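You operate a simulated robot arm through the tools that you are given. There is no shell and no other tool.

Carry out the task below with a simulated two-armed robot. There is one attempt and no reset: what you move stays moved.

TASK
Wind 10 turns of warp onto the turning frame in the yellow cage.
Fine: shut the gate, set the turns dial, brake off, press the green mill button once (not the red one), watch till it stops, then brake on; the teal block stays in its cup.

The check looks at the end state, three seconds after you hand in, the way a careful person would. Anything else that was tipped, shoved, dropped, spilled or broken makes it a failure.

THE ROBOT
Two 7-joint arms with two-finger grippers on one trunk that stands fixed in place. Base frame: the origin is at the foot of the trunk, x ahead of it, y to its left, z up. Lengths are in m, angles in rad, forces in N, time in s.
The left shoulder is at [0.069, 0.216, 1.325], the right one opposite. With the tool pointing down near the work surface each hand reaches from about 0.1 to 0.7 m from the base axis, measured 20 degrees to its own side. Payload 3.43 kg a hand.
Tool frame (each hand has its own): the origin (TCP) lies between the finger pads and is the grasp point; the fingertips stand 0.02 m ahead of it; z points along the fingers, y is the line along which they close. The gripper opens to 0.124 m. The gripper's body begins 0.093 m behind the TCP.
Orientation is told as [roll, pitch, yaw] about the base's x, y, z axes, in that order, counted from this pose: with the fingers straight down and closing along the base's y, the tool's x points along the base's -x, its y along +y and its z along -z.

THE INTERFACE
- The arms move only by the tool apply_moves. It takes "left_steps", "right_steps" or both (then of equal length, played together; a hand with none holds still); each is a list of rows, each a list of 6 numbers: the shift along the base's x, y, z in mm, then the turn, a rotation vector about the base's x, y, z in rad. In form: [[x, y, z, ax, ay, az], ...]. A call has 1 to 20 rows; each row shifts and turns the commanded pose from where the row before left it. "left_grip" and "right_grip" are, for a hand that has rows, the opening, from 0 (shut) to 1 (fully open), set as the call begins (left out, the last holds). Rows are played at 5 a second. More than 0.05 m and 0.15 rad between two rows, or a gripper value outside its range, and nothing of the call is played. A pose out of reach is approached as far as the arm can. The call stops where the force on the tool passes 40 N (or 10 N more than at its start, if that is more) or the arm is blocked; 0.2 s more then pass. Each finger travels about 0.072 m/s and halts on what it meets, pressing with about 22 N; the grip force reading is that of the motor and also rises with nothing between the fingers. The clock runs only during rows and for 0.2 s after the last one: add rows that do not move to give the fingers time. The reply holds the time, the measured pose of the TCP, the force on the tool along the base axes, the opening and the grip force, in the units named above and with some noise, with the torque about the TCP (base axes, N m) and any sound that the robot's microphone picked up.
- Cameras (640 x 400 px; columns grow to the right, rows downward): "scene" is now at [0.1851, -0.0351, 1.496]; the picture's right is [-0.41, -0.91, 0.00], its down [-0.55, 0.25, -0.79] and it looks along [0.73, -0.32, -0.61] (base axes); focal length 248 px, centre (320, 200). "left" rides on the left gripper at [0.082, -0.014, -0.14] in its tool frame; the picture's right is [0.17, 0.99, 0.00], its down [-0.83, 0.14, -0.54] and it looks along [-0.53, 0.09, 0.84] (tool axes); focal length 243 px, centre (320, 200). "right" rides on the right gripper at [0.082, 0.014, -0.14] in its tool frame; the picture's right is [-0.17, 0.99, 0.00], its down [-0.83, -0.14, -0.54] and it looks along [-0.53, -0.09, 0.84] (tool axes); focal length 243 px, centre (320, 200).
- grab_frame(camera): a new picture of that camera. The clock stands still meanwhile.
- raise_lower(by): slides the trunk up (or, below 0, down) by that many m; the arms and the scene camera ride with it, the base frame stays. It gives what a move gives, with no picture.
- pan_tilt(pan, tilt): turns the head with the scene camera to pan (to the left, within 1.396 rad either way) and tilt (down, from -0.506 to 1.204), counted from straight ahead of the robot. It gives what a move gives.
- point_at(camera, pixels): for up to 12 pixels [column, row] of the newest picture of that camera ("zoom" is the newest enlarged one), the place [x, y, z] in the base frame of the surface seen there, good to about 0.003 m. The clock stands still meanwhile.
- inspect(camera, box): a new picture of the part [left, top, right, bottom] of that camera's present view, enlarged. The clock stands still meanwhile.
- sign_off(): hands the job in; it is judged then, once.

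Leave the grippers open and the arms clear of the work at the hand-in unless told otherwise.

The tools are called after "Request:" as a command line: name --argument value ..., lists and objects as JSON in quotes. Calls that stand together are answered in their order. apply_moves: Moves the arms, as the interface text tells. Its arguments: {"type":"object","properties":{"left_steps":{"type":"array","items":{"type":"array","items":{"type":"number"}}},"left_grip":{"type":"number"},"right_steps":{"type":"array","items":{"type":"array","items":{"type":"number"}}},"right_grip":{"type":"number"}},"required":[]} The other tools are called the same way: raise_lower (by) slides the trunk up or down; pan_tilt (pan, tilt) turns the head that bears the scene camera; grab_frame (camera) takes a picture; point_at (camera, pixels) gives the place of the surface under pixels of a picture; inspect (camera, box) takes an enlarged picture of a part of a camera's view; sign_off () hands the job in.

At the start:

```text
time_s: 0.0
left_eef_pos: [0.3542, -0.0266, 1.3453]
left_tcp_rot: [0.001, 0.0, -0.001]
left_force: [-0.8, -0.1, 0.3]
left_ft_torque: [0.0, 0.0, 0.01]
left_width: 0.1242
left_finger_force: 0.1
right_eef_pos: [0.3223, -0.4353, 1.2936]
right_tcp_rot: [0.0, 0.001, 0.0]
right_force: [-0.6, -0.2, -0.5]
right_ft_torque: [0.02, 0.01, -0.04]
right_width: 0.1239
right_finger_force: 0.0
trunk travel left (down, up): [-0.479, 0.112]
head pan, tilt: [-0.419, 0.653]
```

scene: 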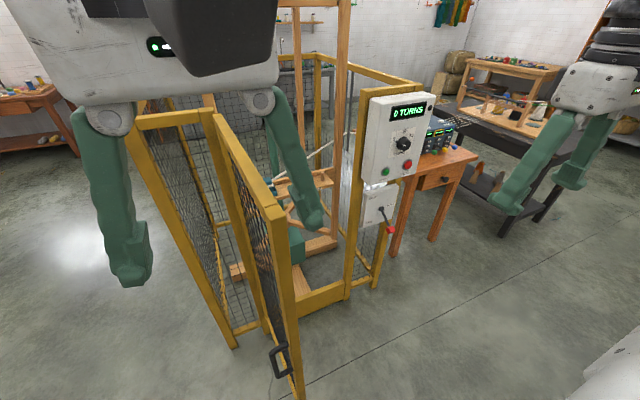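
right: 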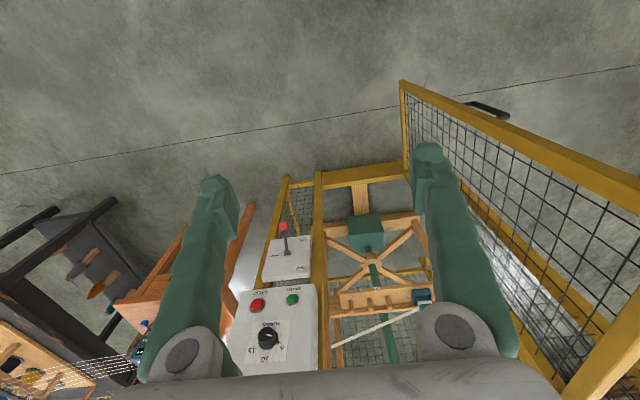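
left: 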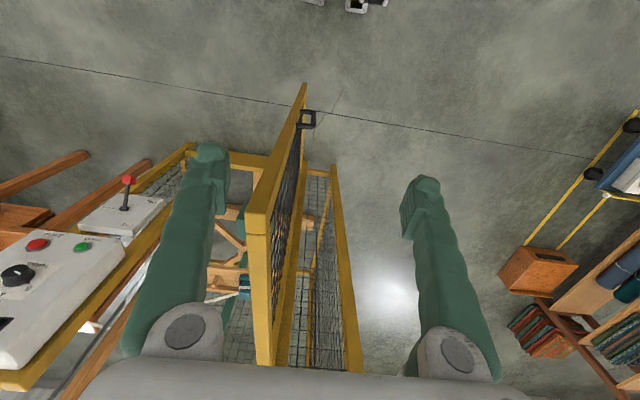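

I see the yellow cage with its gate swung open toward me (handle near px 280,360), the control box (display "0 TURNS", dial, green and red buttons), and a brake box with a red-tipped lever below it. I'll take enlarged views first.

Request:
inspect --camera "scene" --box '[340, 80, 450, 250]'

Request:
inspect --camera "scene" --box '[120, 80, 420, 400]'

Request:
inspect --camera "right" --box '[210, 140, 470, 390]'

```text
2.35 times, centred on (395, 165) of scene
```

zoom: 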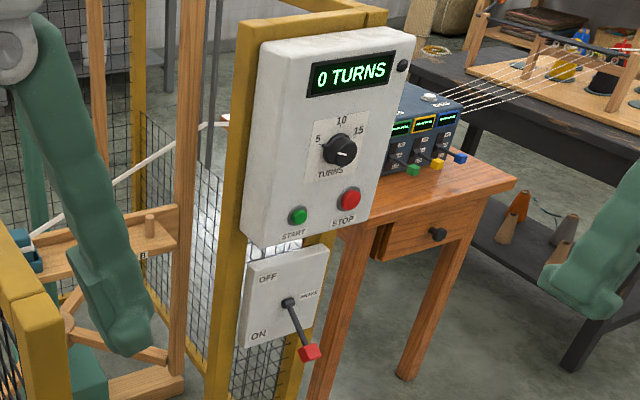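

```text
1.25 times, centred on (270, 240) of scene
```

zoom: 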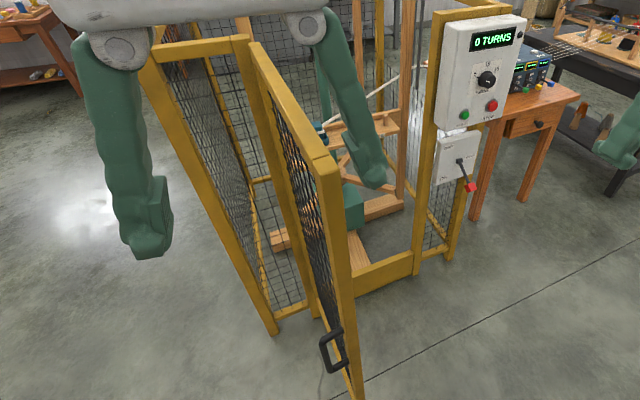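

```text
1.60 times, centred on (340, 265) of right
```

zoom: 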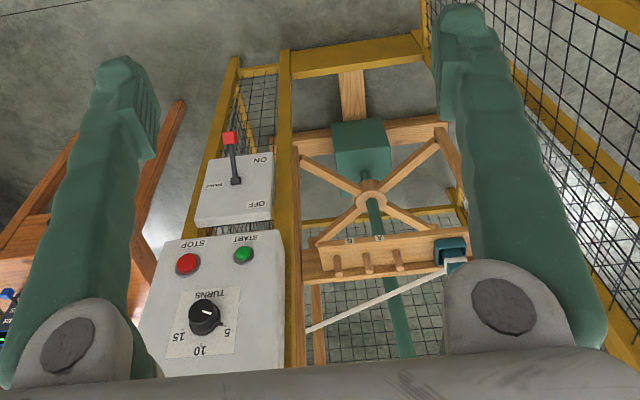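

Now I'll measure the key places: panel, dial, buttons, brake, gate handle, gate hinge line and posts.

Request:
point_at --camera "zoom" --pixels '[[229, 138], [236, 181], [244, 254], [187, 263], [204, 312], [215, 345], [209, 212], [255, 170], [152, 252], [270, 245], [450, 250], [360, 140]]'

Request:
point_at --camera "scene" --pixels '[[276, 362], [283, 347], [288, 372], [271, 350], [300, 395], [270, 217], [213, 113], [345, 290], [366, 110], [240, 330], [320, 292], [140, 120]]'

```text
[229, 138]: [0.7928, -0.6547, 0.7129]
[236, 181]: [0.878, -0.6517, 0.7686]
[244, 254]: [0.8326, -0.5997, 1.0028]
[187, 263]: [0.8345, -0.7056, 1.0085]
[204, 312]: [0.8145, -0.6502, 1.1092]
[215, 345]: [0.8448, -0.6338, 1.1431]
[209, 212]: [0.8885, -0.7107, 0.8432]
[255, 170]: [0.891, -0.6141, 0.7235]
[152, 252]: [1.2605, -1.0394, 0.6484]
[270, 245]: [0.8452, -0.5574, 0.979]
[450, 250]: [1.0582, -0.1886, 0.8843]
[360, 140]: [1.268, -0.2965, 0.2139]
```

```text
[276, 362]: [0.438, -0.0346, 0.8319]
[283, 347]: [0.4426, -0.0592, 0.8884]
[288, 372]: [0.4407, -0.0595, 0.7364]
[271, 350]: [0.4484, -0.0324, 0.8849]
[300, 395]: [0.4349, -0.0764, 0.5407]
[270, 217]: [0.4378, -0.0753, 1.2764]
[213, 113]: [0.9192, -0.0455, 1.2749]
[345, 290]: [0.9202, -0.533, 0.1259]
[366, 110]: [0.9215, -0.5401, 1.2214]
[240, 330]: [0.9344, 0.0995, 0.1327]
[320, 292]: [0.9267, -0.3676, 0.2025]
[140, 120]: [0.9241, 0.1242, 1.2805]
```

Panel faces -x at about x=0.845; dial knob near (0.815,-0.650,1.11), green button (0.833,-0.600,1.003), red (0.834,-0.706,1.008), brake pivot (0.878,-0.652,0.769) with lever pointing down (ON). Gate hinged near (0.92,-0.05), free edge (0.435,-0.07), handle on its +y side. I'll look closer at the dial and the gate.

Request:
inspect --camera "scene" --box '[370, 92, 440, 180]'

Request:
inspect --camera "left" --box '[200, 70, 360, 380]'

Request:
inspect --camera "right" --box '[220, 200, 340, 380]'

```text
4.55 times, centred on (405, 136) of scene
```

zoom: 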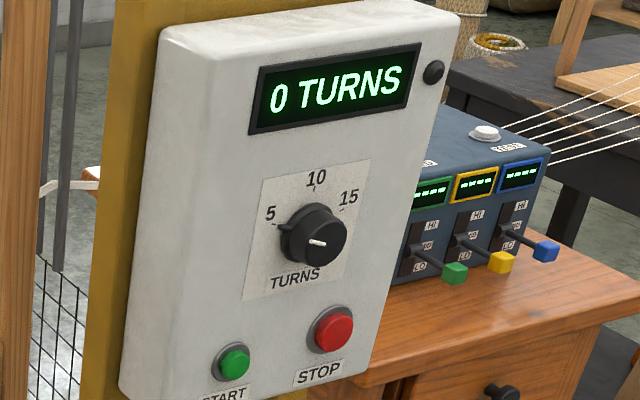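

```text
1.29 times, centred on (280, 225) of left
```

zoom: 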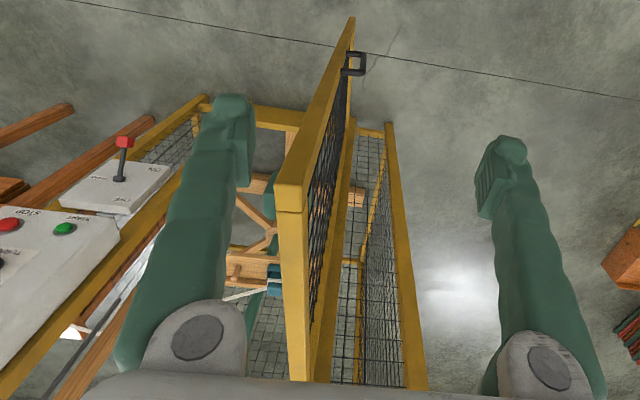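

```text
2.22 times, centred on (280, 290) of right
```

zoom: 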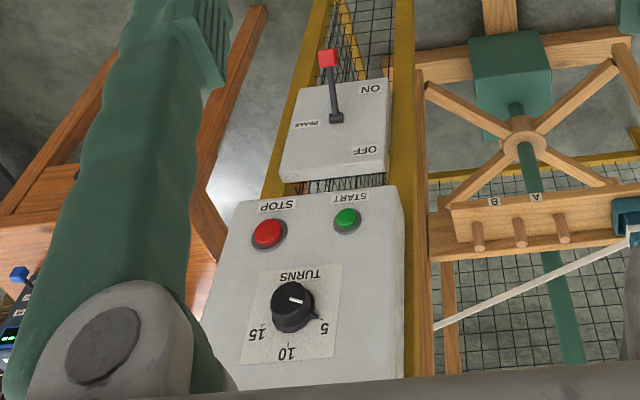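

The knob's nose points just below "5" and the brake lever is down at ON. Next: shift the left hand to +y, away from the gate, then lower the trunk 0.25 m to bring the shoulders nearer working height.

Request:
apply_moves --left_steps '[[0, 40, 0, 0, 0, 0], [0, 40, 0, 0, 0, 0], [0, 40, 0, 0, 0, 0], [0, 40, 0, 0, 0, 0], [0, 30, 0, 0, 0, 0]]' --left_grip 0

Request:
raise_lower --by -0.25

Request:
grab_frame --camera "scene"

```text
time_s: 1.2
left_eef_pos: [0.3483, 0.1569, 1.3315]
left_tcp_rot: [-0.002, -0.001, 0.001]
left_force: [0.2, 0.8, -0.7]
left_ft_torque: [-0.04, -0.01, 0.03]
left_width: 0.0
left_finger_force: 22.1
left hand out of reach, approached as far as the arm can: row 4, 5
right_eef_pos: [0.3213, -0.4361, 1.2948]
right_tcp_rot: [0.0, 0.0, 0.0]
right_force: [-0.4, 0.3, 0.2]
right_ft_torque: [-0.01, -0.01, -0.01]
right_width: 0.1243
right_finger_force: 0.1
trunk travel left (down, up): [-0.479, 0.112]
head pan, tilt: [-0.419, 0.653]
```

```text
time_s: 3.8
left_eef_pos: [0.3889, 0.1575, 1.0182]
left_tcp_rot: [0.001, 0.244, -0.001]
left_force: [-0.1, -0.5, -0.2]
left_ft_torque: [0.0, -0.01, 0.0]
left_width: 0.0003
left_finger_force: 22.1
right_eef_pos: [0.3221, -0.4367, 1.0445]
right_tcp_rot: [0.001, -0.001, 0.001]
right_force: [0.6, -0.4, -0.5]
right_ft_torque: [0.0, -0.03, 0.0]
right_width: 0.1239
right_finger_force: 0.0
trunk travel left (down, up): [-0.229, 0.362]
head pan, tilt: [-0.419, 0.653]
```

```text
taken
```

scene: 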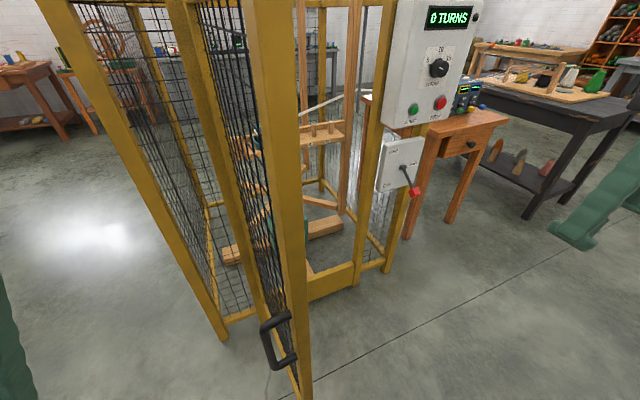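

The gate post's free edge is in front of the camera (px 290,200). I'll measure the gate's outer face and the post near z≈1.0.

Request:
point_at --camera "scene" --pixels '[[272, 100], [283, 200], [300, 200], [278, 250], [290, 300], [270, 340], [284, 330], [240, 150], [250, 200], [300, 340], [262, 100], [300, 100]]'

Request:
inspect --camera "scene" --box '[200, 200, 340, 400]'

Request:
grab_frame --camera "left"

```text
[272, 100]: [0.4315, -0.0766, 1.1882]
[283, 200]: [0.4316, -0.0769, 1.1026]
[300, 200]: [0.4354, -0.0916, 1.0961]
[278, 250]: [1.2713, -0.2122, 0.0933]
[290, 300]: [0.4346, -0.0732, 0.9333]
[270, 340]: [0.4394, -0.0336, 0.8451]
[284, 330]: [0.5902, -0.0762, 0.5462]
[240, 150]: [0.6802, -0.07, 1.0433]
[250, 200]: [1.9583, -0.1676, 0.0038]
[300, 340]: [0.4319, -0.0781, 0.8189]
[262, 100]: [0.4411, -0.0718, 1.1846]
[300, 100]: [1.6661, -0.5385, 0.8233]
```

```text
2.00 times, centred on (270, 300) of scene
```

zoom: 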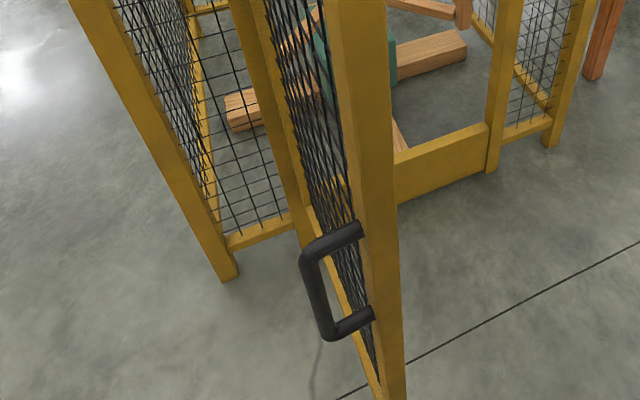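

```text
taken
```

left: 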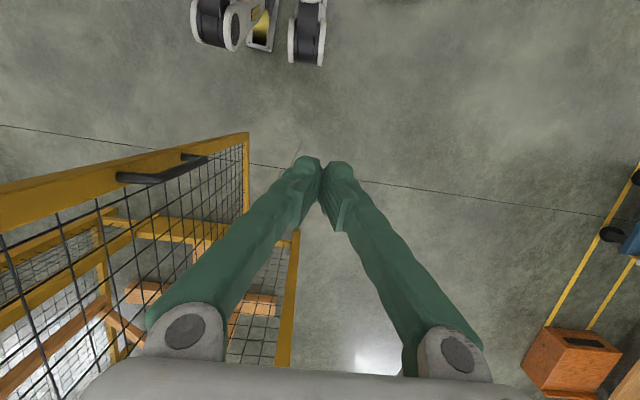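

The gate post is at x≈0.43–0.47, outer face y≈-0.073. I'll straighten the left hand, tilt it so its closed fingers lead toward -y, and bring it to about (0.47, 0.09, 1.02), beside the post and above the handle.

Request:
apply_moves --left_steps '[[0, 0, 0, 0, -0.122, 0], [0, 0, 0, 0, -0.122, 0], [12, -10, 0, -0.15, 0, 0], [12, -10, 0, -0.15, 0, 0], [12, -10, 0, -0.15, 0, 0], [12, -10, 0, -0.15, 0, 0], [12, -10, 0, -0.15, 0, 0], [12, -10, 0, -0.15, 0, 0], [10, -10, 0, -0.15, 0, 0]]' --left_grip 0

```text
time_s: 5.8
left_eef_pos: [0.4562, 0.0876, 1.009]
left_tcp_rot: [-0.895, -0.005, -0.015]
left_force: [0.0, -1.5, -0.2]
left_ft_torque: [-0.02, 0.01, -0.06]
left_width: 0.0
left_finger_force: 22.2
left hand out of reach, approached as far as the arm can: row 2, 8, 9
right_eef_pos: [0.3233, -0.4368, 1.0435]
right_tcp_rot: [0.001, 0.0, -0.002]
right_force: [0.8, -0.2, 0.1]
right_ft_torque: [0.0, 0.05, -0.01]
right_width: 0.1239
right_finger_force: 0.0
trunk travel left (down, up): [-0.229, 0.362]
head pan, tilt: [-0.419, 0.653]
```

Left hand is at (0.456,0.088,1.009), tilted -0.9. Now move toward -y to make gentle contact with the post.

Request:
apply_moves --left_steps '[[2, -25, 0, 0, 0, 0], [2, -25, 0, 0, 0, 0], [2, -25, 0, 0, 0, 0], [2, -25, 0, 0, 0, 0], [2, -20, 0, 0, 0, 0], [2, -15, 0, 0, 0, 0], [2, -15, 0, 0, 0, 0], [0, -15, 0, 0, 0, 0]]'

Request:
grab_frame --camera "scene"

```text
time_s: 7.6
left_eef_pos: [0.4697, -0.078, 1.0082]
left_tcp_rot: [-0.892, -0.002, -0.018]
left_force: [-0.3, -0.5, -0.2]
left_ft_torque: [-0.01, 0.03, 0.0]
left_width: 0.0001
left_finger_force: 22.0
right_eef_pos: [0.3222, -0.4373, 1.0436]
right_tcp_rot: [0.001, 0.001, 0.0]
right_force: [-0.1, 0.7, -0.1]
right_ft_torque: [0.03, 0.01, 0.05]
right_width: 0.124
right_finger_force: 0.1
trunk travel left (down, up): [-0.229, 0.362]
head pan, tilt: [-0.419, 0.653]
```

```text
taken
```

scene: 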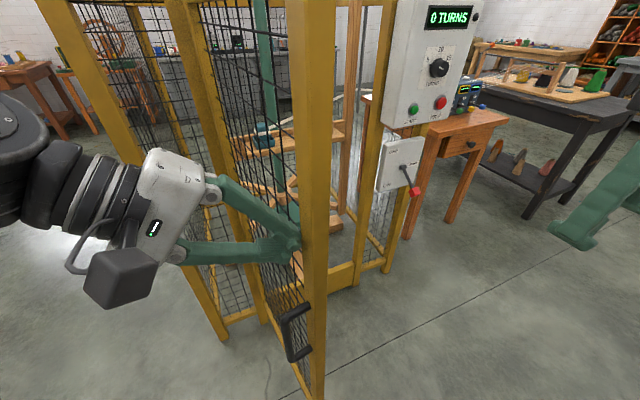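

The gate swings freely; the fingers are on it. Continue pushing along the arc, turning the hand gently with it.

Request:
apply_moves --left_steps '[[2, -25, 0, 0, 0, 0.05], [3, -25, 0, 0, 0, 0.05], [5, -25, 0, 0, 0, 0.05], [6, -24, 0, 0, 0, 0.05], [7, -24, 0, 0, 0, 0.05], [9, -23, 0, 0, 0, 0.05], [10, -23, 0, 0, 0, 0.05], [11, -22, 0, 0, 0, 0.05], [12, -22, 0, 0, 0, 0.05], [13, -21, 0, 0, 0, 0.05]]'

Request:
grab_frame --camera "scene"

```text
time_s: 9.8
left_eef_pos: [0.5482, -0.3118, 1.0091]
left_tcp_rot: [-0.894, -0.005, 0.484]
left_force: [-0.2, -0.1, -0.8]
left_ft_torque: [0.01, -0.03, 0.02]
left_width: 0.0
left_finger_force: 22.4
right_eef_pos: [0.3224, -0.4382, 1.0428]
right_tcp_rot: [0.001, 0.001, -0.001]
right_force: [0.5, 0.8, -0.3]
right_ft_torque: [0.02, 0.01, -0.01]
right_width: 0.1237
right_finger_force: 0.1
trunk travel left (down, up): [-0.229, 0.362]
head pan, tilt: [-0.419, 0.653]
```

```text
taken
```

scene: 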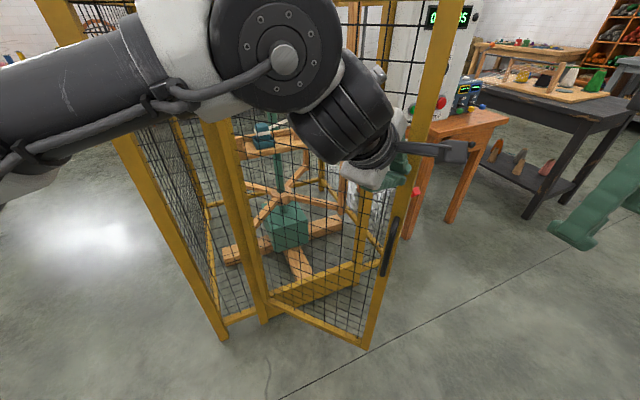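

The gate is about 35–40° swung and the left arm blocks the view. The left hand can't reach the shut position, so I'll retract it back along its path and finish with the right hand.

Request:
apply_moves --left_steps '[[-25, 25, 0, 0, 0, -0.05], [-25, 30, 0, 0, 0, -0.05], [-20, 35, 0, 0, 0, -0.05], [-15, 35, 0, 0, 0, -0.05], [-10, 40, 0, 0, 0, -0.05], [-10, 40, 0, 0, 0, -0.05], [-5, 40, 0, 0, 0, -0.05], [0, 40, 0, 0, 0, -0.05], [0, 40, 0, 0, 0, -0.05], [0, 40, 0, 0, 0, -0.05], [0, 40, 0, 0, 0, 0], [0, 20, 0, 0, 0, 0]]'

Request:
grab_frame --camera "scene"

```text
time_s: 12.4
left_eef_pos: [0.4323, 0.0987, 1.01]
left_tcp_rot: [-0.868, -0.012, -0.04]
left_force: [-0.1, -0.5, -0.2]
left_ft_torque: [0.05, -0.03, 0.03]
left_width: 0.0002
left_finger_force: 21.9
left hand out of reach, approached as far as the arm can: row 12
right_eef_pos: [0.3216, -0.4384, 1.0431]
right_tcp_rot: [0.002, -0.002, -0.001]
right_force: [-0.4, -1.2, 0.0]
right_ft_torque: [0.01, 0.01, 0.01]
right_width: 0.124
right_finger_force: 0.0
trunk travel left (down, up): [-0.229, 0.362]
head pan, tilt: [-0.419, 0.653]
```

```text
taken
```

scene: 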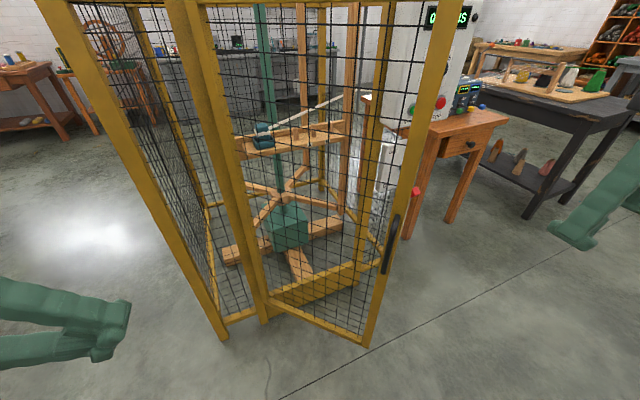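

The gate holds its position. I'll measure the free post (px 425,100; 400,200; 390,250) and handle.

Request:
point_at --camera "scene" --pixels '[[428, 80], [415, 140], [402, 200], [390, 250], [372, 325], [396, 235], [388, 265], [205, 80], [225, 180], [420, 140], [410, 140], [300, 328]]'

```text
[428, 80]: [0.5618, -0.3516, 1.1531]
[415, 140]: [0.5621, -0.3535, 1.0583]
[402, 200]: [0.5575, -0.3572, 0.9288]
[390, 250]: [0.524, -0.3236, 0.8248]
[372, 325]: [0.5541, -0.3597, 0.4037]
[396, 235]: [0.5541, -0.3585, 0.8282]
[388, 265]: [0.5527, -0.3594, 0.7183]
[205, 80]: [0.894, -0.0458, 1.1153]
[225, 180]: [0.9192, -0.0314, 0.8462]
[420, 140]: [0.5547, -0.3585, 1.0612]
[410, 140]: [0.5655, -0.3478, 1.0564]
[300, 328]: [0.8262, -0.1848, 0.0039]
```

The gate's free post is at about (0.558,-0.355), roughly 39° swung. Now I'll turn the right hand to point forward (+x) with fingers shut and bring it to about (0.50,-0.29,0.93), on the outer side of the gate.

Request:
apply_moves --right_steps '[[5, 25, -10, 0, -0.1428, 0], [5, 25, -10, 0, -0.1428, 0], [5, 25, -10, 0, -0.1428, 0], [10, 25, -10, 0, -0.1428, 0], [15, 20, -10, 0, -0.1428, 0], [20, 15, -10, 0, -0.1428, 0], [20, 10, -10, 0, -0.1428, 0], [20, 5, -10, 0, -0.1428, 0], [25, 0, -10, 0, -0.1428, 0], [25, 0, -10, 0, -0.1428, 0], [25, 0, -13, 0, -0.1428, 0]]' --right_grip 0

Request:
grab_frame --camera "scene"

```text
time_s: 14.8
left_eef_pos: [0.4339, 0.0979, 1.0077]
left_tcp_rot: [-0.867, -0.007, -0.04]
left_force: [0.7, -0.9, 0.3]
left_ft_torque: [0.03, -0.01, -0.01]
left_width: 0.0
left_finger_force: 21.9
right_eef_pos: [0.6695, -0.3306, 1.0933]
right_tcp_rot: [0.495, -1.543, -0.478]
right_force: [0.4, 0.1, 0.2]
right_ft_torque: [-0.03, -0.03, 0.05]
right_width: 0.0
right_finger_force: 22.0
right hand out of reach, approached as far as the arm can: row 1, 2, 3, 4, 5, 6, 7, 8, 9, 11
trunk travel left (down, up): [-0.229, 0.362]
head pan, tilt: [-0.419, 0.653]
```

```text
taken
```

scene: 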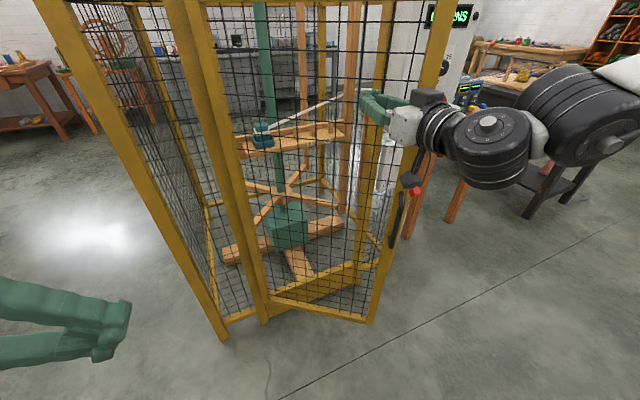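

The arm couldn't follow and the right hand ended near (0.67,-0.33,1.09). I need to see whether it is in front of or behind the gate.

Request:
inspect --camera "scene" --box '[330, 50, 510, 260]'

Request:
grab_frame --camera "right"

Request:
point_at --camera "scene" --pixels '[[430, 80], [402, 190], [378, 100], [405, 125], [400, 205], [375, 320], [490, 120], [570, 110]]'

```text
1.90 times, centred on (420, 155) of scene
```

zoom: 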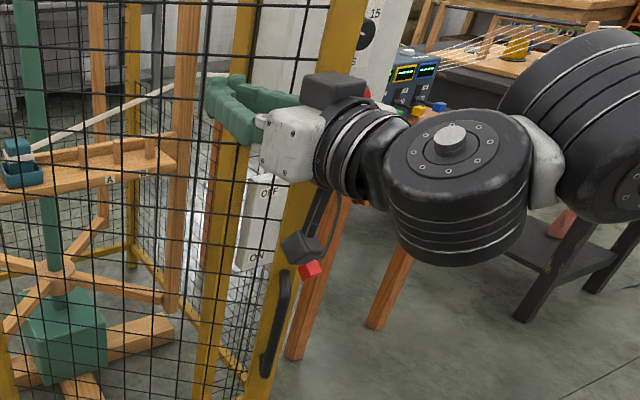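

```text
taken
```

right: 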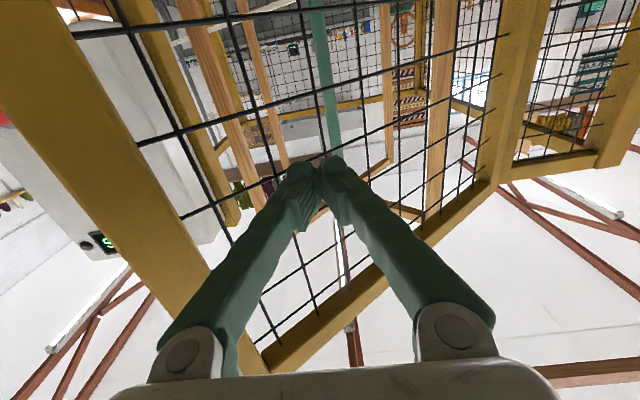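

```text
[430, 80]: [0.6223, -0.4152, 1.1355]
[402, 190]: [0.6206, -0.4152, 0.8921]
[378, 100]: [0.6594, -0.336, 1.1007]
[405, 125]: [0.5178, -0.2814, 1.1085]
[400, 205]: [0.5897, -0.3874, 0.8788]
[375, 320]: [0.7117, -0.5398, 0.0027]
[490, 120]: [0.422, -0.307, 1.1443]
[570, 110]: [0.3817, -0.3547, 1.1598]
```

Good: the hand is on the outer side and has pushed the gate further (post now at about (0.62,-0.415)). The fingertips are at the mesh, so I'll back off, tip the hand a bit downward for comfort, and shift toward the free post so the push lands on solid frame.

Request:
apply_moves --right_steps '[[-25, 5, 0, 0, 0.1, 0], [-25, 5, 0, 0, 0.1, 0], [-25, 0, -10, 0, 0.1, 0], [-10, -20, -20, 0, 0.1, 0], [-10, -20, -20, 0, 0.1, 0], [0, -20, -20, 0, 0.1, 0]]'

Request:
grab_frame --camera "scene"

Request:
grab_frame --camera "right"

```text
time_s: 16.2
left_eef_pos: [0.434, 0.0997, 1.008]
left_tcp_rot: [-0.87, -0.01, -0.042]
left_force: [0.2, -0.3, 0.2]
left_ft_torque: [-0.03, 0.0, -0.02]
left_width: 0.0001
left_finger_force: 21.9
right_eef_pos: [0.6113, -0.3827, 1.0359]
right_tcp_rot: [0.002, -0.969, -0.003]
right_force: [0.1, -0.3, 0.4]
right_ft_torque: [0.02, 0.0, 0.0]
right_width: 0.0
right_finger_force: 21.9
right hand out of reach, approached as far as the arm can: row 1, 2, 3
trunk travel left (down, up): [-0.229, 0.362]
head pan, tilt: [-0.419, 0.653]
```

```text
taken
```

scene: 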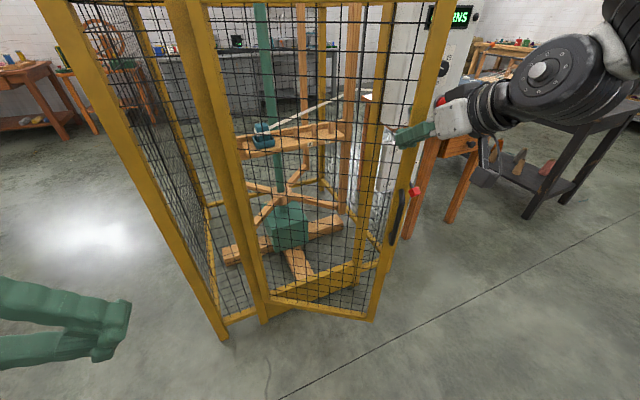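

```text
taken
```

right: 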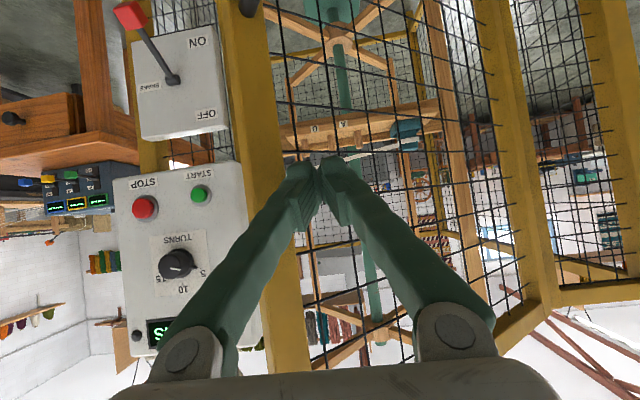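

The fingertip is just off the gate near the free post. I'll slide toward the post, raise slightly (so that the hand body stays away from the green button later), then push along the closing arc.

Request:
apply_moves --right_steps '[[-15, -5, 10, 0, 0, 0], [-4, -18, 10, 0, 0, 0], [19, -15, 5, 0, 0, 0], [20, -14, 0, 0, 0, 0], [21, -13, 0, 0, 0, 0], [22, -12, 0, 0, 0, 0], [22, -11, 0, 0, 0, 0], [23, -9, 0, 0, 0, 0], [23, -9, 0, 0, 0, 0]]'

Request:
grab_frame --camera "scene"

Request:
grab_frame --camera "right"

```text
time_s: 18.2
left_eef_pos: [0.4339, 0.0999, 1.008]
left_tcp_rot: [-0.869, -0.009, -0.04]
left_force: [-0.2, -0.4, -0.9]
left_ft_torque: [-0.01, -0.03, 0.02]
left_width: 0.0
left_finger_force: 22.1
right_eef_pos: [0.7411, -0.4866, 1.0606]
right_tcp_rot: [0.002, -0.97, -0.002]
right_force: [-0.1, -0.1, 0.5]
right_ft_torque: [0.03, 0.02, 0.01]
right_width: 0.0001
right_finger_force: 21.6
trunk travel left (down, up): [-0.229, 0.362]
head pan, tilt: [-0.419, 0.653]
```

```text
taken
```

scene: 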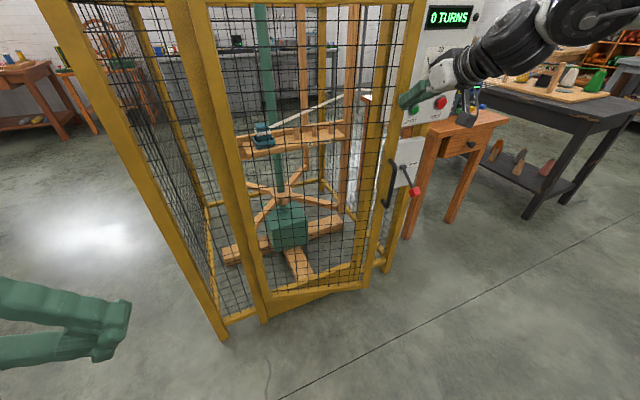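

```text
taken
```

right: 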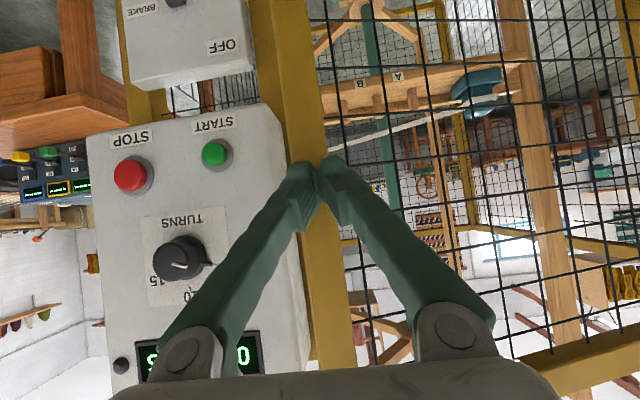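

The post is nearly shut. Continue pushing mainly +x, slower, until resistance.

Request:
apply_moves --right_steps '[[22, -8, 0, 0, 0, 0], [22, -6, 0, 0, 0, 0], [20, -5, 0, 0, 0, 0], [15, -3, 0, 0, 0, 0], [12, 0, 0, 0, 0, 0], [10, 0, 0, 0, 0, 0], [10, 0, 0, 0, 0, 0]]'

Request:
grab_frame --camera "scene"

Request:
grab_frame --camera "right"

```text
time_s: 19.8
left_eef_pos: [0.4343, 0.101, 1.0067]
left_tcp_rot: [-0.871, -0.006, -0.041]
left_force: [0.1, 0.1, -0.1]
left_ft_torque: [0.01, 0.04, 0.0]
left_width: 0.0001
left_finger_force: 22.0
right_eef_pos: [0.8534, -0.5106, 1.0613]
right_tcp_rot: [0.002, -0.969, -0.003]
right_force: [-0.5, 0.3, -0.7]
right_ft_torque: [0.03, -0.01, -0.06]
right_width: 0.0002
right_finger_force: 22.5
trunk travel left (down, up): [-0.229, 0.362]
head pan, tilt: [-0.419, 0.653]
```

```text
taken
```

scene: 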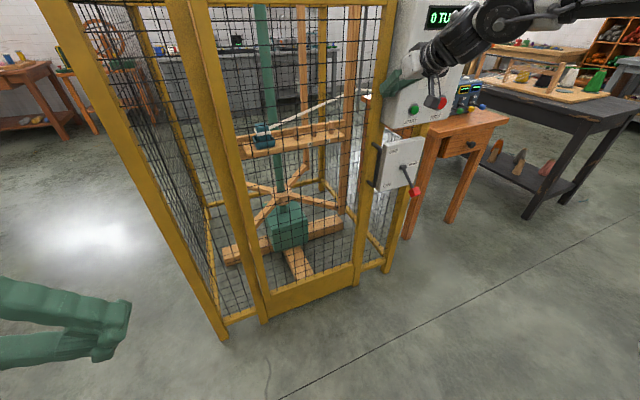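

```text
taken
```

right: 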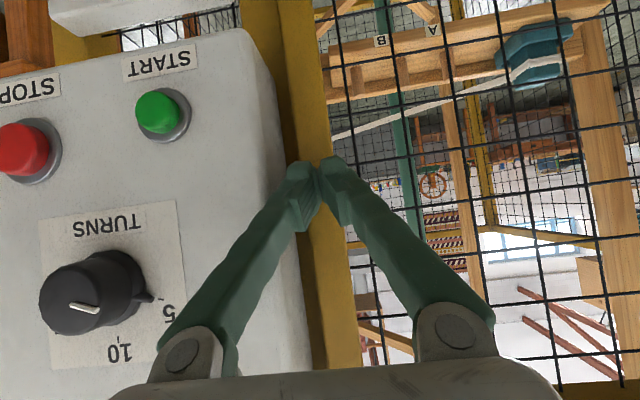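

The gate looks almost flush. I'll push a little more in small steps until I feel a stop.

Request:
apply_moves --right_steps '[[8, 0, 0, 0, 0, 0], [8, 0, 0, 0, 0, 0], [6, 0, 0, 0, 0, 0], [6, 0, 0, 0, 0, 0], [5, 0, 0, 0, 0, 0], [5, 0, 0, 0, 0, 0], [5, 0, 0, 0, 0, 0]]'

Request:
grab_frame --camera "scene"

Request:
inspect --camera "scene" --box '[330, 60, 440, 310]'

```text
time_s: 20.9
left_eef_pos: [0.4306, 0.1013, 1.0086]
left_tcp_rot: [-0.868, -0.014, -0.04]
left_force: [0.1, -0.1, -0.4]
left_ft_torque: [-0.02, 0.01, 0.01]
left_width: 0.0
left_finger_force: 22.1
right_eef_pos: [0.8741, -0.5087, 1.0625]
right_tcp_rot: [0.001, -0.966, 0.001]
right_force: [-29.2, -0.5, 8.1]
right_ft_torque: [-0.03, -0.27, -0.02]
right_width: 0.0062
right_finger_force: 33.9
trunk travel left (down, up): [-0.229, 0.362]
head pan, tilt: [-0.419, 0.653]
stopped in row 5 (right hand): the force on the tool passed its limit at 46 N (the readings are from after the stop); the commanded pose is now the measured one
```

```text
taken
```

scene: 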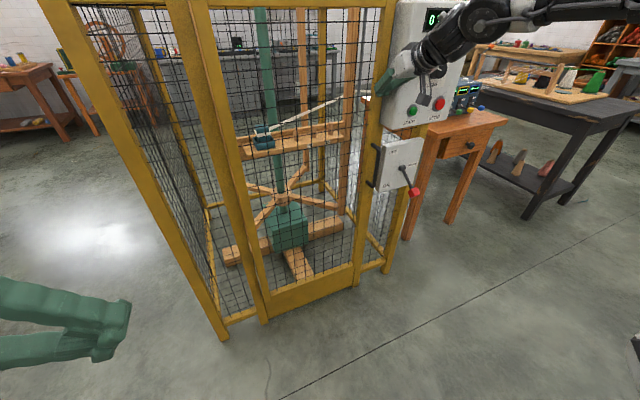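

```text
1.60 times, centred on (385, 185) of scene
```

zoom: 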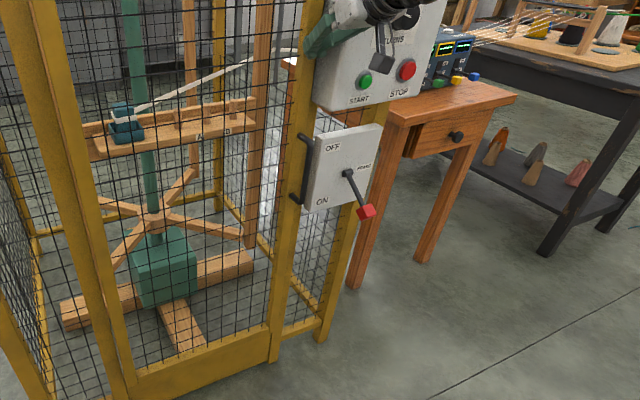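

The gate hit its stop (46 N) and looks flush with the frame. I'll back the right hand off straight and check that it stays shut.

Request:
apply_moves --right_steps '[[-15, 0, 0, 0, 0, 0], [-25, 0, 0, 0, 0, 0], [-30, 0, 0, 0, 0, 0], [-30, 0, 0, 0, 0, 0], [-30, 0, 0, 0, 0, 0], [-20, 0, 0, 0, 0, 0]]'

Request:
pan_tilt --pan -0.6 --tilt 0.4

Request:
grab_frame --camera "scene"

Request:
grab_frame --camera "right"

```text
time_s: 22.3
left_eef_pos: [0.4331, 0.0999, 1.0076]
left_tcp_rot: [-0.868, -0.011, -0.041]
left_force: [0.0, 0.0, -0.1]
left_ft_torque: [0.03, 0.0, 0.0]
left_width: 0.0001
left_finger_force: 22.6
right_eef_pos: [0.729, -0.5089, 1.0569]
right_tcp_rot: [0.0, -0.961, 0.001]
right_force: [-0.9, 0.2, 0.0]
right_ft_torque: [0.01, -0.01, 0.01]
right_width: 0.0
right_finger_force: 34.1
trunk travel left (down, up): [-0.229, 0.362]
head pan, tilt: [-0.419, 0.653]
```

```text
time_s: 23.1
left_eef_pos: [0.4339, 0.0996, 1.0068]
left_tcp_rot: [-0.871, -0.009, -0.043]
left_force: [0.5, 0.3, 0.2]
left_ft_torque: [0.06, 0.06, -0.04]
left_width: 0.0
left_finger_force: 22.1
right_eef_pos: [0.73, -0.5098, 1.058]
right_tcp_rot: [0.0, -0.96, -0.002]
right_force: [0.2, -0.3, 0.9]
right_ft_torque: [-0.02, -0.01, 0.01]
right_width: 0.0
right_finger_force: 34.4
trunk travel left (down, up): [-0.229, 0.362]
head pan, tilt: [-0.6, 0.4]
```

```text
taken
```

scene: 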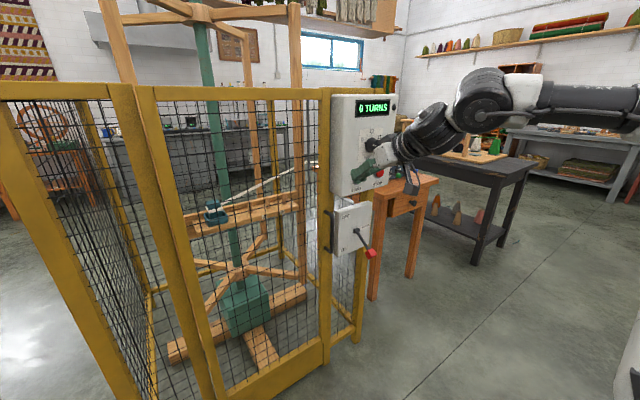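

```text
taken
```

right: 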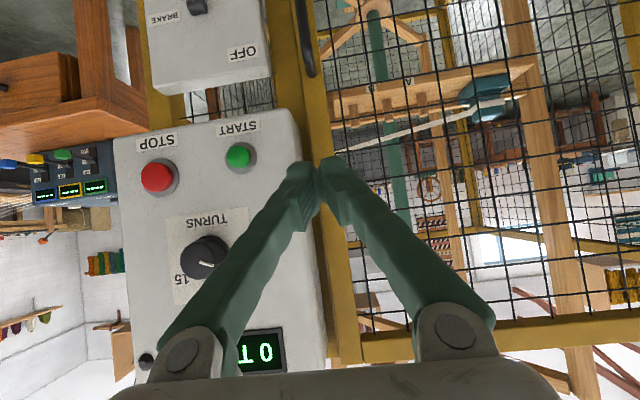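

The gate stays shut after release. Next: the dial. I'll swing the right hand to point straight at the panel, standing off from the knob at about (0.66,-0.64,1.08).

Request:
apply_moves --right_steps '[[-20, -25, 0, 0, -0.122, 0], [-20, -25, 0, 0, -0.122, 0], [-15, -25, 5, 0, -0.122, 0], [-10, -25, 10, 0, -0.122, 0], [0, -30, 10, 0, -0.122, 0]]' --right_grip 0.5

Request:
grab_frame --camera "scene"

Request:
grab_frame --camera "right"

```text
time_s: 24.3
left_eef_pos: [0.4341, 0.0995, 1.0065]
left_tcp_rot: [-0.869, -0.009, -0.04]
left_force: [-0.1, -0.9, 0.6]
left_ft_torque: [0.0, 0.0, 0.01]
left_width: 0.0
left_finger_force: 22.1
right_eef_pos: [0.663, -0.6401, 1.0811]
right_tcp_rot: [-2.363, -1.568, 2.361]
right_force: [0.6, -0.3, 0.1]
right_ft_torque: [0.01, 0.01, 0.04]
right_width: 0.062
right_finger_force: 0.2
trunk travel left (down, up): [-0.229, 0.362]
head pan, tilt: [-0.6, 0.4]
```

```text
taken
```

scene: 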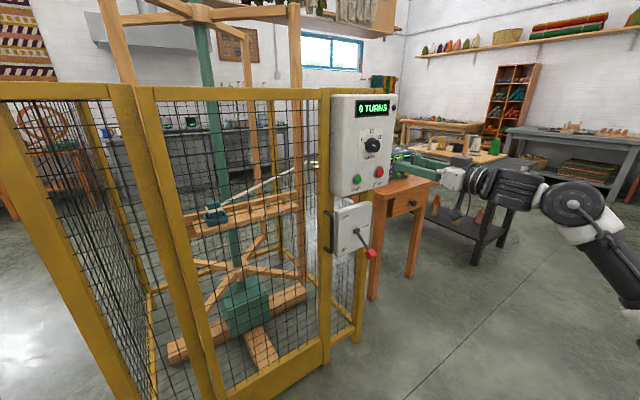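

```text
taken
```

right: 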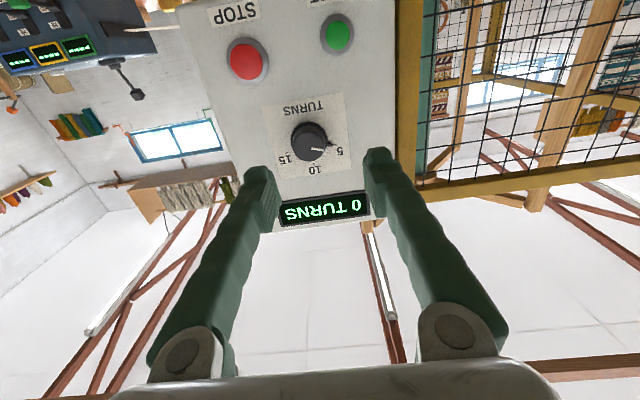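

The panel is clear in both views. I'll zoom in on it and measure the knob.

Request:
inspect --camera "right" --box '[255, 80, 375, 180]'

Request:
point_at --camera "zoom" --pixels '[[300, 240], [440, 240], [345, 360], [180, 310], [320, 110], [330, 265], [250, 240], [300, 320], [500, 150], [385, 275]]'

Request:
inspect --camera "scene" --box '[320, 85, 410, 270]'

```text
4.00 times, centred on (315, 130) of right
```

zoom: 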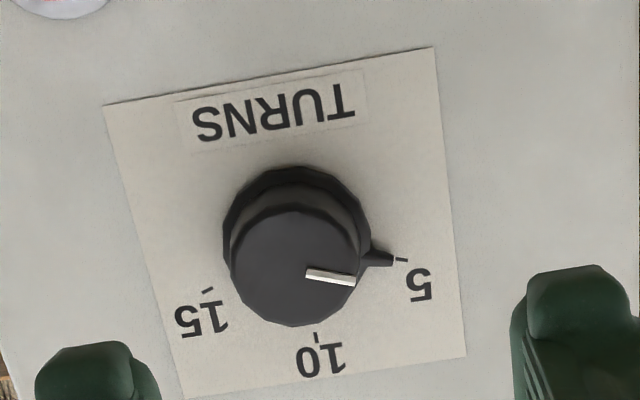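

```text
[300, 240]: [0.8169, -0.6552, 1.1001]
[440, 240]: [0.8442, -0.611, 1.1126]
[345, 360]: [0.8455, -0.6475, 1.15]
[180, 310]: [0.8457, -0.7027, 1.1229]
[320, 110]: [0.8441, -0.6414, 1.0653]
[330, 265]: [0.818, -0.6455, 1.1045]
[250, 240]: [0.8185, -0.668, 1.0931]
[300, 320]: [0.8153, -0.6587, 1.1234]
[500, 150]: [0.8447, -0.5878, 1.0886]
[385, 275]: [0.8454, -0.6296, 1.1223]
```

```text
2.16 times, centred on (365, 178) of scene
```

zoom: 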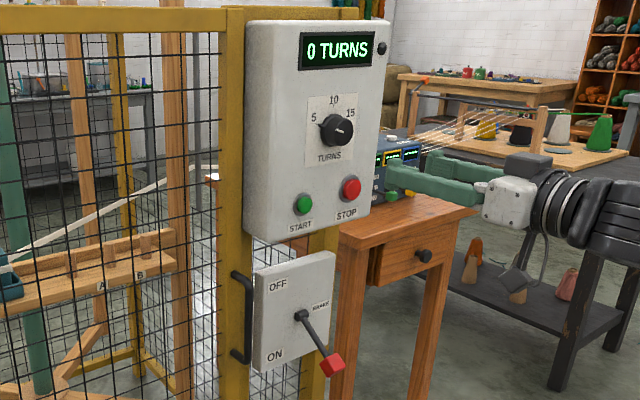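

The knob nose points exactly at the "5" tick; ticks for 10 and 15 visible. I'll measure ticks and knob edges precisely.

Request:
inspect --camera "right" --box '[255, 80, 375, 180]'

Request:
point_at --camera "zoom" --pixels '[[402, 260], [317, 337], [207, 290], [393, 263], [232, 265], [350, 250], [295, 322], [290, 212], [293, 268], [306, 274], [354, 281], [365, 230]]'

```text
4.00 times, centred on (315, 130) of right
```

zoom: 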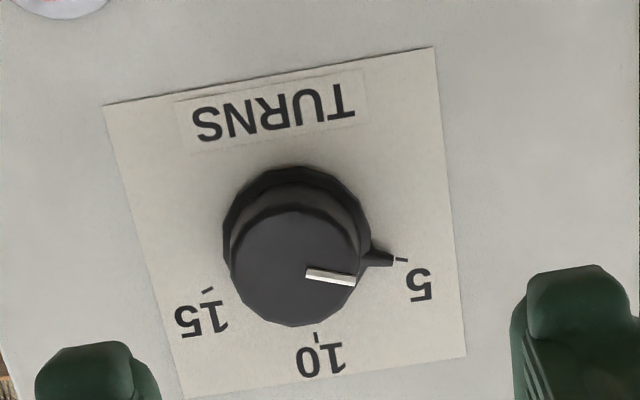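

```text
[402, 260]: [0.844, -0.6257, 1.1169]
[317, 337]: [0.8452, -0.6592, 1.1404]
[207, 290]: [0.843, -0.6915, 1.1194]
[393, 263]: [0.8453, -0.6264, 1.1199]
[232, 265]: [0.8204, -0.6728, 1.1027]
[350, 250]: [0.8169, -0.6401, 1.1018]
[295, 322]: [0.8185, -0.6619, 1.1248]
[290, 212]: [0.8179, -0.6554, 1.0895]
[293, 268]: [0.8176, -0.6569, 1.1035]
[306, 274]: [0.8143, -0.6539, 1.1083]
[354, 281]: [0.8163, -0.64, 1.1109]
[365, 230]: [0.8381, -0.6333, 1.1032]
```

From the ticks the dial axis is at about (y -0.657, z 1.106), knob radius ≈17 mm, face x=0.816, and 5→10 is ≈68° clockwise (+x rotation). I'll line up with the axis, pre-rotate the hand by -0.6 rad so the turn is centred, and close the distance a little.

Request:
apply_moves --right_steps '[[15, -5, 7, -0.15, 0, 0], [15, -5, 6, -0.15, 0, 0], [15, -4, 6, -0.15, 0, 0], [15, -3, 6, -0.15, 0, 0], [10, 0, 0, 0, 0, 0]]' --right_grip 0.6

Request:
grab_frame --camera "right"

Request:
grab_frame --camera "scene"

```text
time_s: 25.5
left_eef_pos: [0.4328, 0.1007, 1.0071]
left_tcp_rot: [-0.868, -0.008, -0.041]
left_force: [0.2, 0.0, 0.0]
left_ft_torque: [-0.01, 0.01, -0.02]
left_width: 0.0
left_finger_force: 22.0
right_eef_pos: [0.7349, -0.6559, 1.1079]
right_tcp_rot: [-1.568, -0.971, 1.57]
right_force: [-0.3, -0.1, 0.0]
right_ft_torque: [0.04, -0.01, 0.01]
right_width: 0.0744
right_finger_force: 0.1
trunk travel left (down, up): [-0.229, 0.362]
head pan, tilt: [-0.6, 0.4]
```

```text
taken
```

right: 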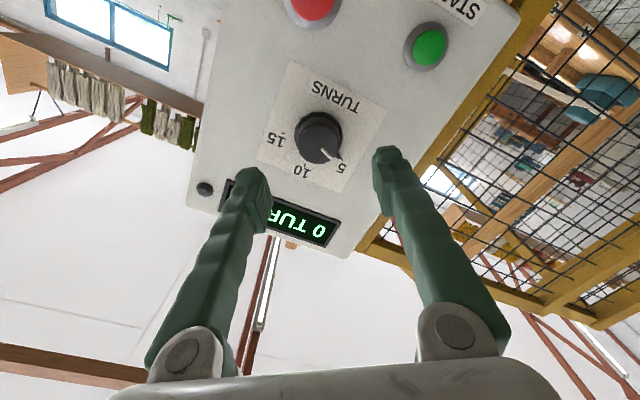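

```text
taken
```

scene: 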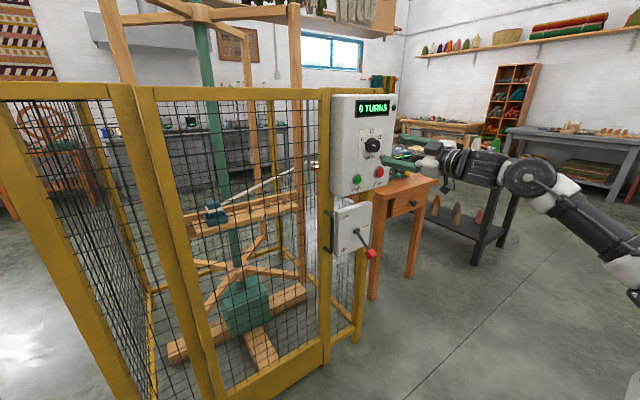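

Aligned with the knob axis. Now advance +x about 75 mm so the pads straddle the knob (fingertips at x≈0.83, clear of the skirt).

Request:
apply_moves --right_steps '[[20, 0, -1, 0, 0, 0], [20, -1, 0, 0, 0, 0], [20, 0, 0, 0, 0, 0], [15, 0, 0, 0, 0, 0], [0, 0, 0, 0, 0, 0]]'

Request:
grab_frame --camera "right"

Request:
inspect --camera "scene" --box '[320, 85, 460, 210]'

```text
time_s: 26.7
left_eef_pos: [0.4338, 0.1011, 1.0082]
left_tcp_rot: [-0.868, -0.009, -0.039]
left_force: [-0.2, 0.2, 0.1]
left_ft_torque: [-0.02, 0.01, 0.0]
left_width: 0.0001
left_finger_force: 22.1
right_eef_pos: [0.8093, -0.6566, 1.1063]
right_tcp_rot: [-1.567, -0.971, 1.569]
right_force: [-1.5, 0.5, 0.0]
right_ft_torque: [-0.01, -0.03, -0.03]
right_width: 0.0743
right_finger_force: 0.0
trunk travel left (down, up): [-0.229, 0.362]
head pan, tilt: [-0.6, 0.4]
```

```text
taken
```

right: 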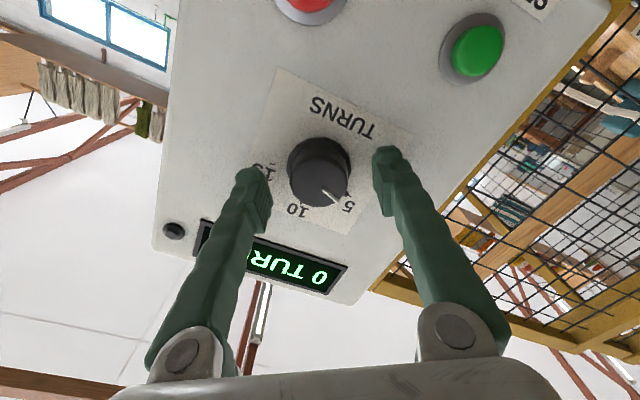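

```text
3.20 times, centred on (390, 148) of scene
```

zoom: 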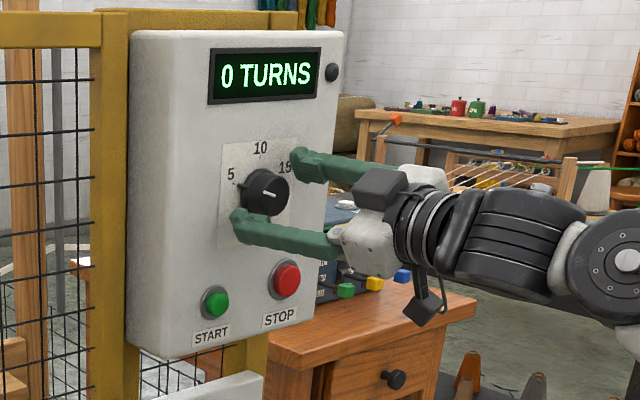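

The pads straddle the knob. Close the gripper on it.

Request:
apply_moves --right_steps '[[0, 0, 0, 0, 0, 0], [0, 0, 0, 0, 0, 0], [0, 0, 0, 0, 0, 0], [0, 0, 0, 0, 0, 0]]' --right_grip 0

```text
time_s: 27.7
left_eef_pos: [0.4335, 0.0998, 1.0077]
left_tcp_rot: [-0.87, -0.01, -0.042]
left_force: [0.9, 0.7, 0.7]
left_ft_torque: [0.0, 0.01, -0.01]
left_width: 0.0
left_finger_force: 22.0
right_eef_pos: [0.8102, -0.6577, 1.1068]
right_tcp_rot: [-1.569, -0.973, 1.569]
right_force: [3.9, -3.1, 2.9]
right_ft_torque: [0.04, -0.04, -0.07]
right_width: 0.0399
right_finger_force: 44.8
trunk travel left (down, up): [-0.229, 0.362]
head pan, tilt: [-0.6, 0.4]
```

Knob gripped (0.040 m). Turn it clockwise by about 1.1 rad, then look.

Request:
apply_moves --right_steps '[[0, 0, 0, 0.1, 0, 0], [0, 0, 0, 0.1, 0, 0], [0, 0, 0, 0.1, 0, 0], [0, 0, 0, 0.1, 0, 0], [0, 0, 0, 0.1, 0, 0], [0, 0, 0, 0.1, 0, 0], [0, 0, 0, 0.1, 0, 0], [0, 0, 0, 0.1, 0, 0], [0, 0, 0, 0.1, 0, 0], [0, 0, 0, 0.1, 0, 0], [0, 0, 0, 0.1, 0, 0]]'

Request:
inspect --camera "scene" --box '[320, 85, 460, 210]'

Request:
grab_frame --camera "right"

```text
time_s: 30.1
left_eef_pos: [0.4346, 0.0988, 1.0078]
left_tcp_rot: [-0.867, -0.009, -0.04]
left_force: [0.9, 0.5, -0.3]
left_ft_torque: [0.0, -0.03, -0.02]
left_width: 0.0
left_finger_force: 22.6
right_eef_pos: [0.8113, -0.6586, 1.1064]
right_tcp_rot: [1.574, -1.067, -1.572]
right_force: [8.2, -14.6, 8.8]
right_ft_torque: [-0.01, -0.19, -0.28]
right_width: 0.0402
right_finger_force: 45.1
trunk travel left (down, up): [-0.229, 0.362]
head pan, tilt: [-0.6, 0.4]
```

```text
3.20 times, centred on (390, 148) of scene
```

zoom: 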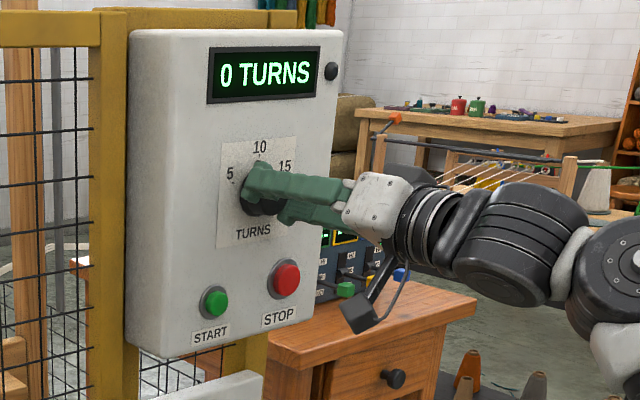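

```text
taken
```

right: 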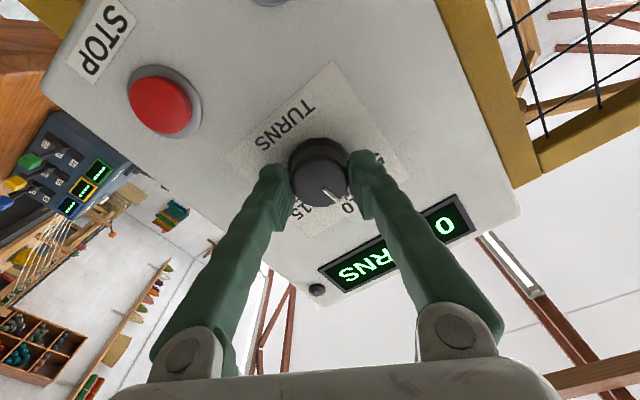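

The knob followed the hand. I'll zoom in to compare the nose with the "10" tick.

Request:
inspect --camera "right" --box '[260, 110, 400, 250]'

Request:
inspect --camera "scene" --box '[360, 120, 400, 160]'

```text
2.86 times, centred on (330, 180) of right
```

zoom: 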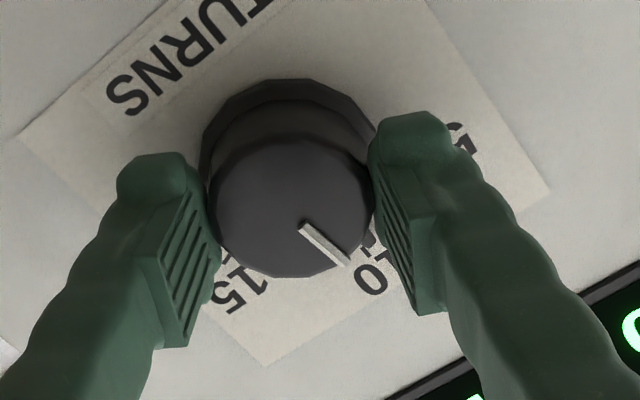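

```text
10.00 times, centred on (380, 140) of scene
```

zoom: 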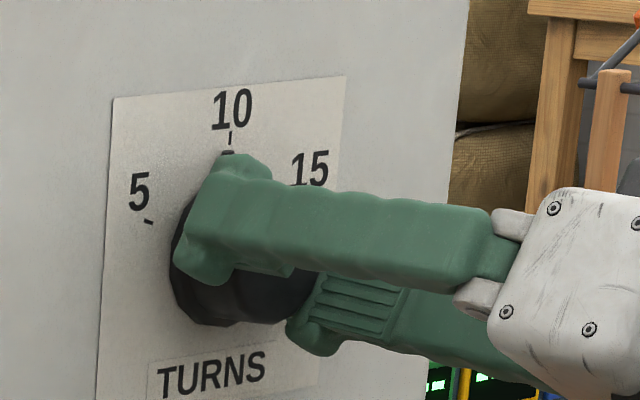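

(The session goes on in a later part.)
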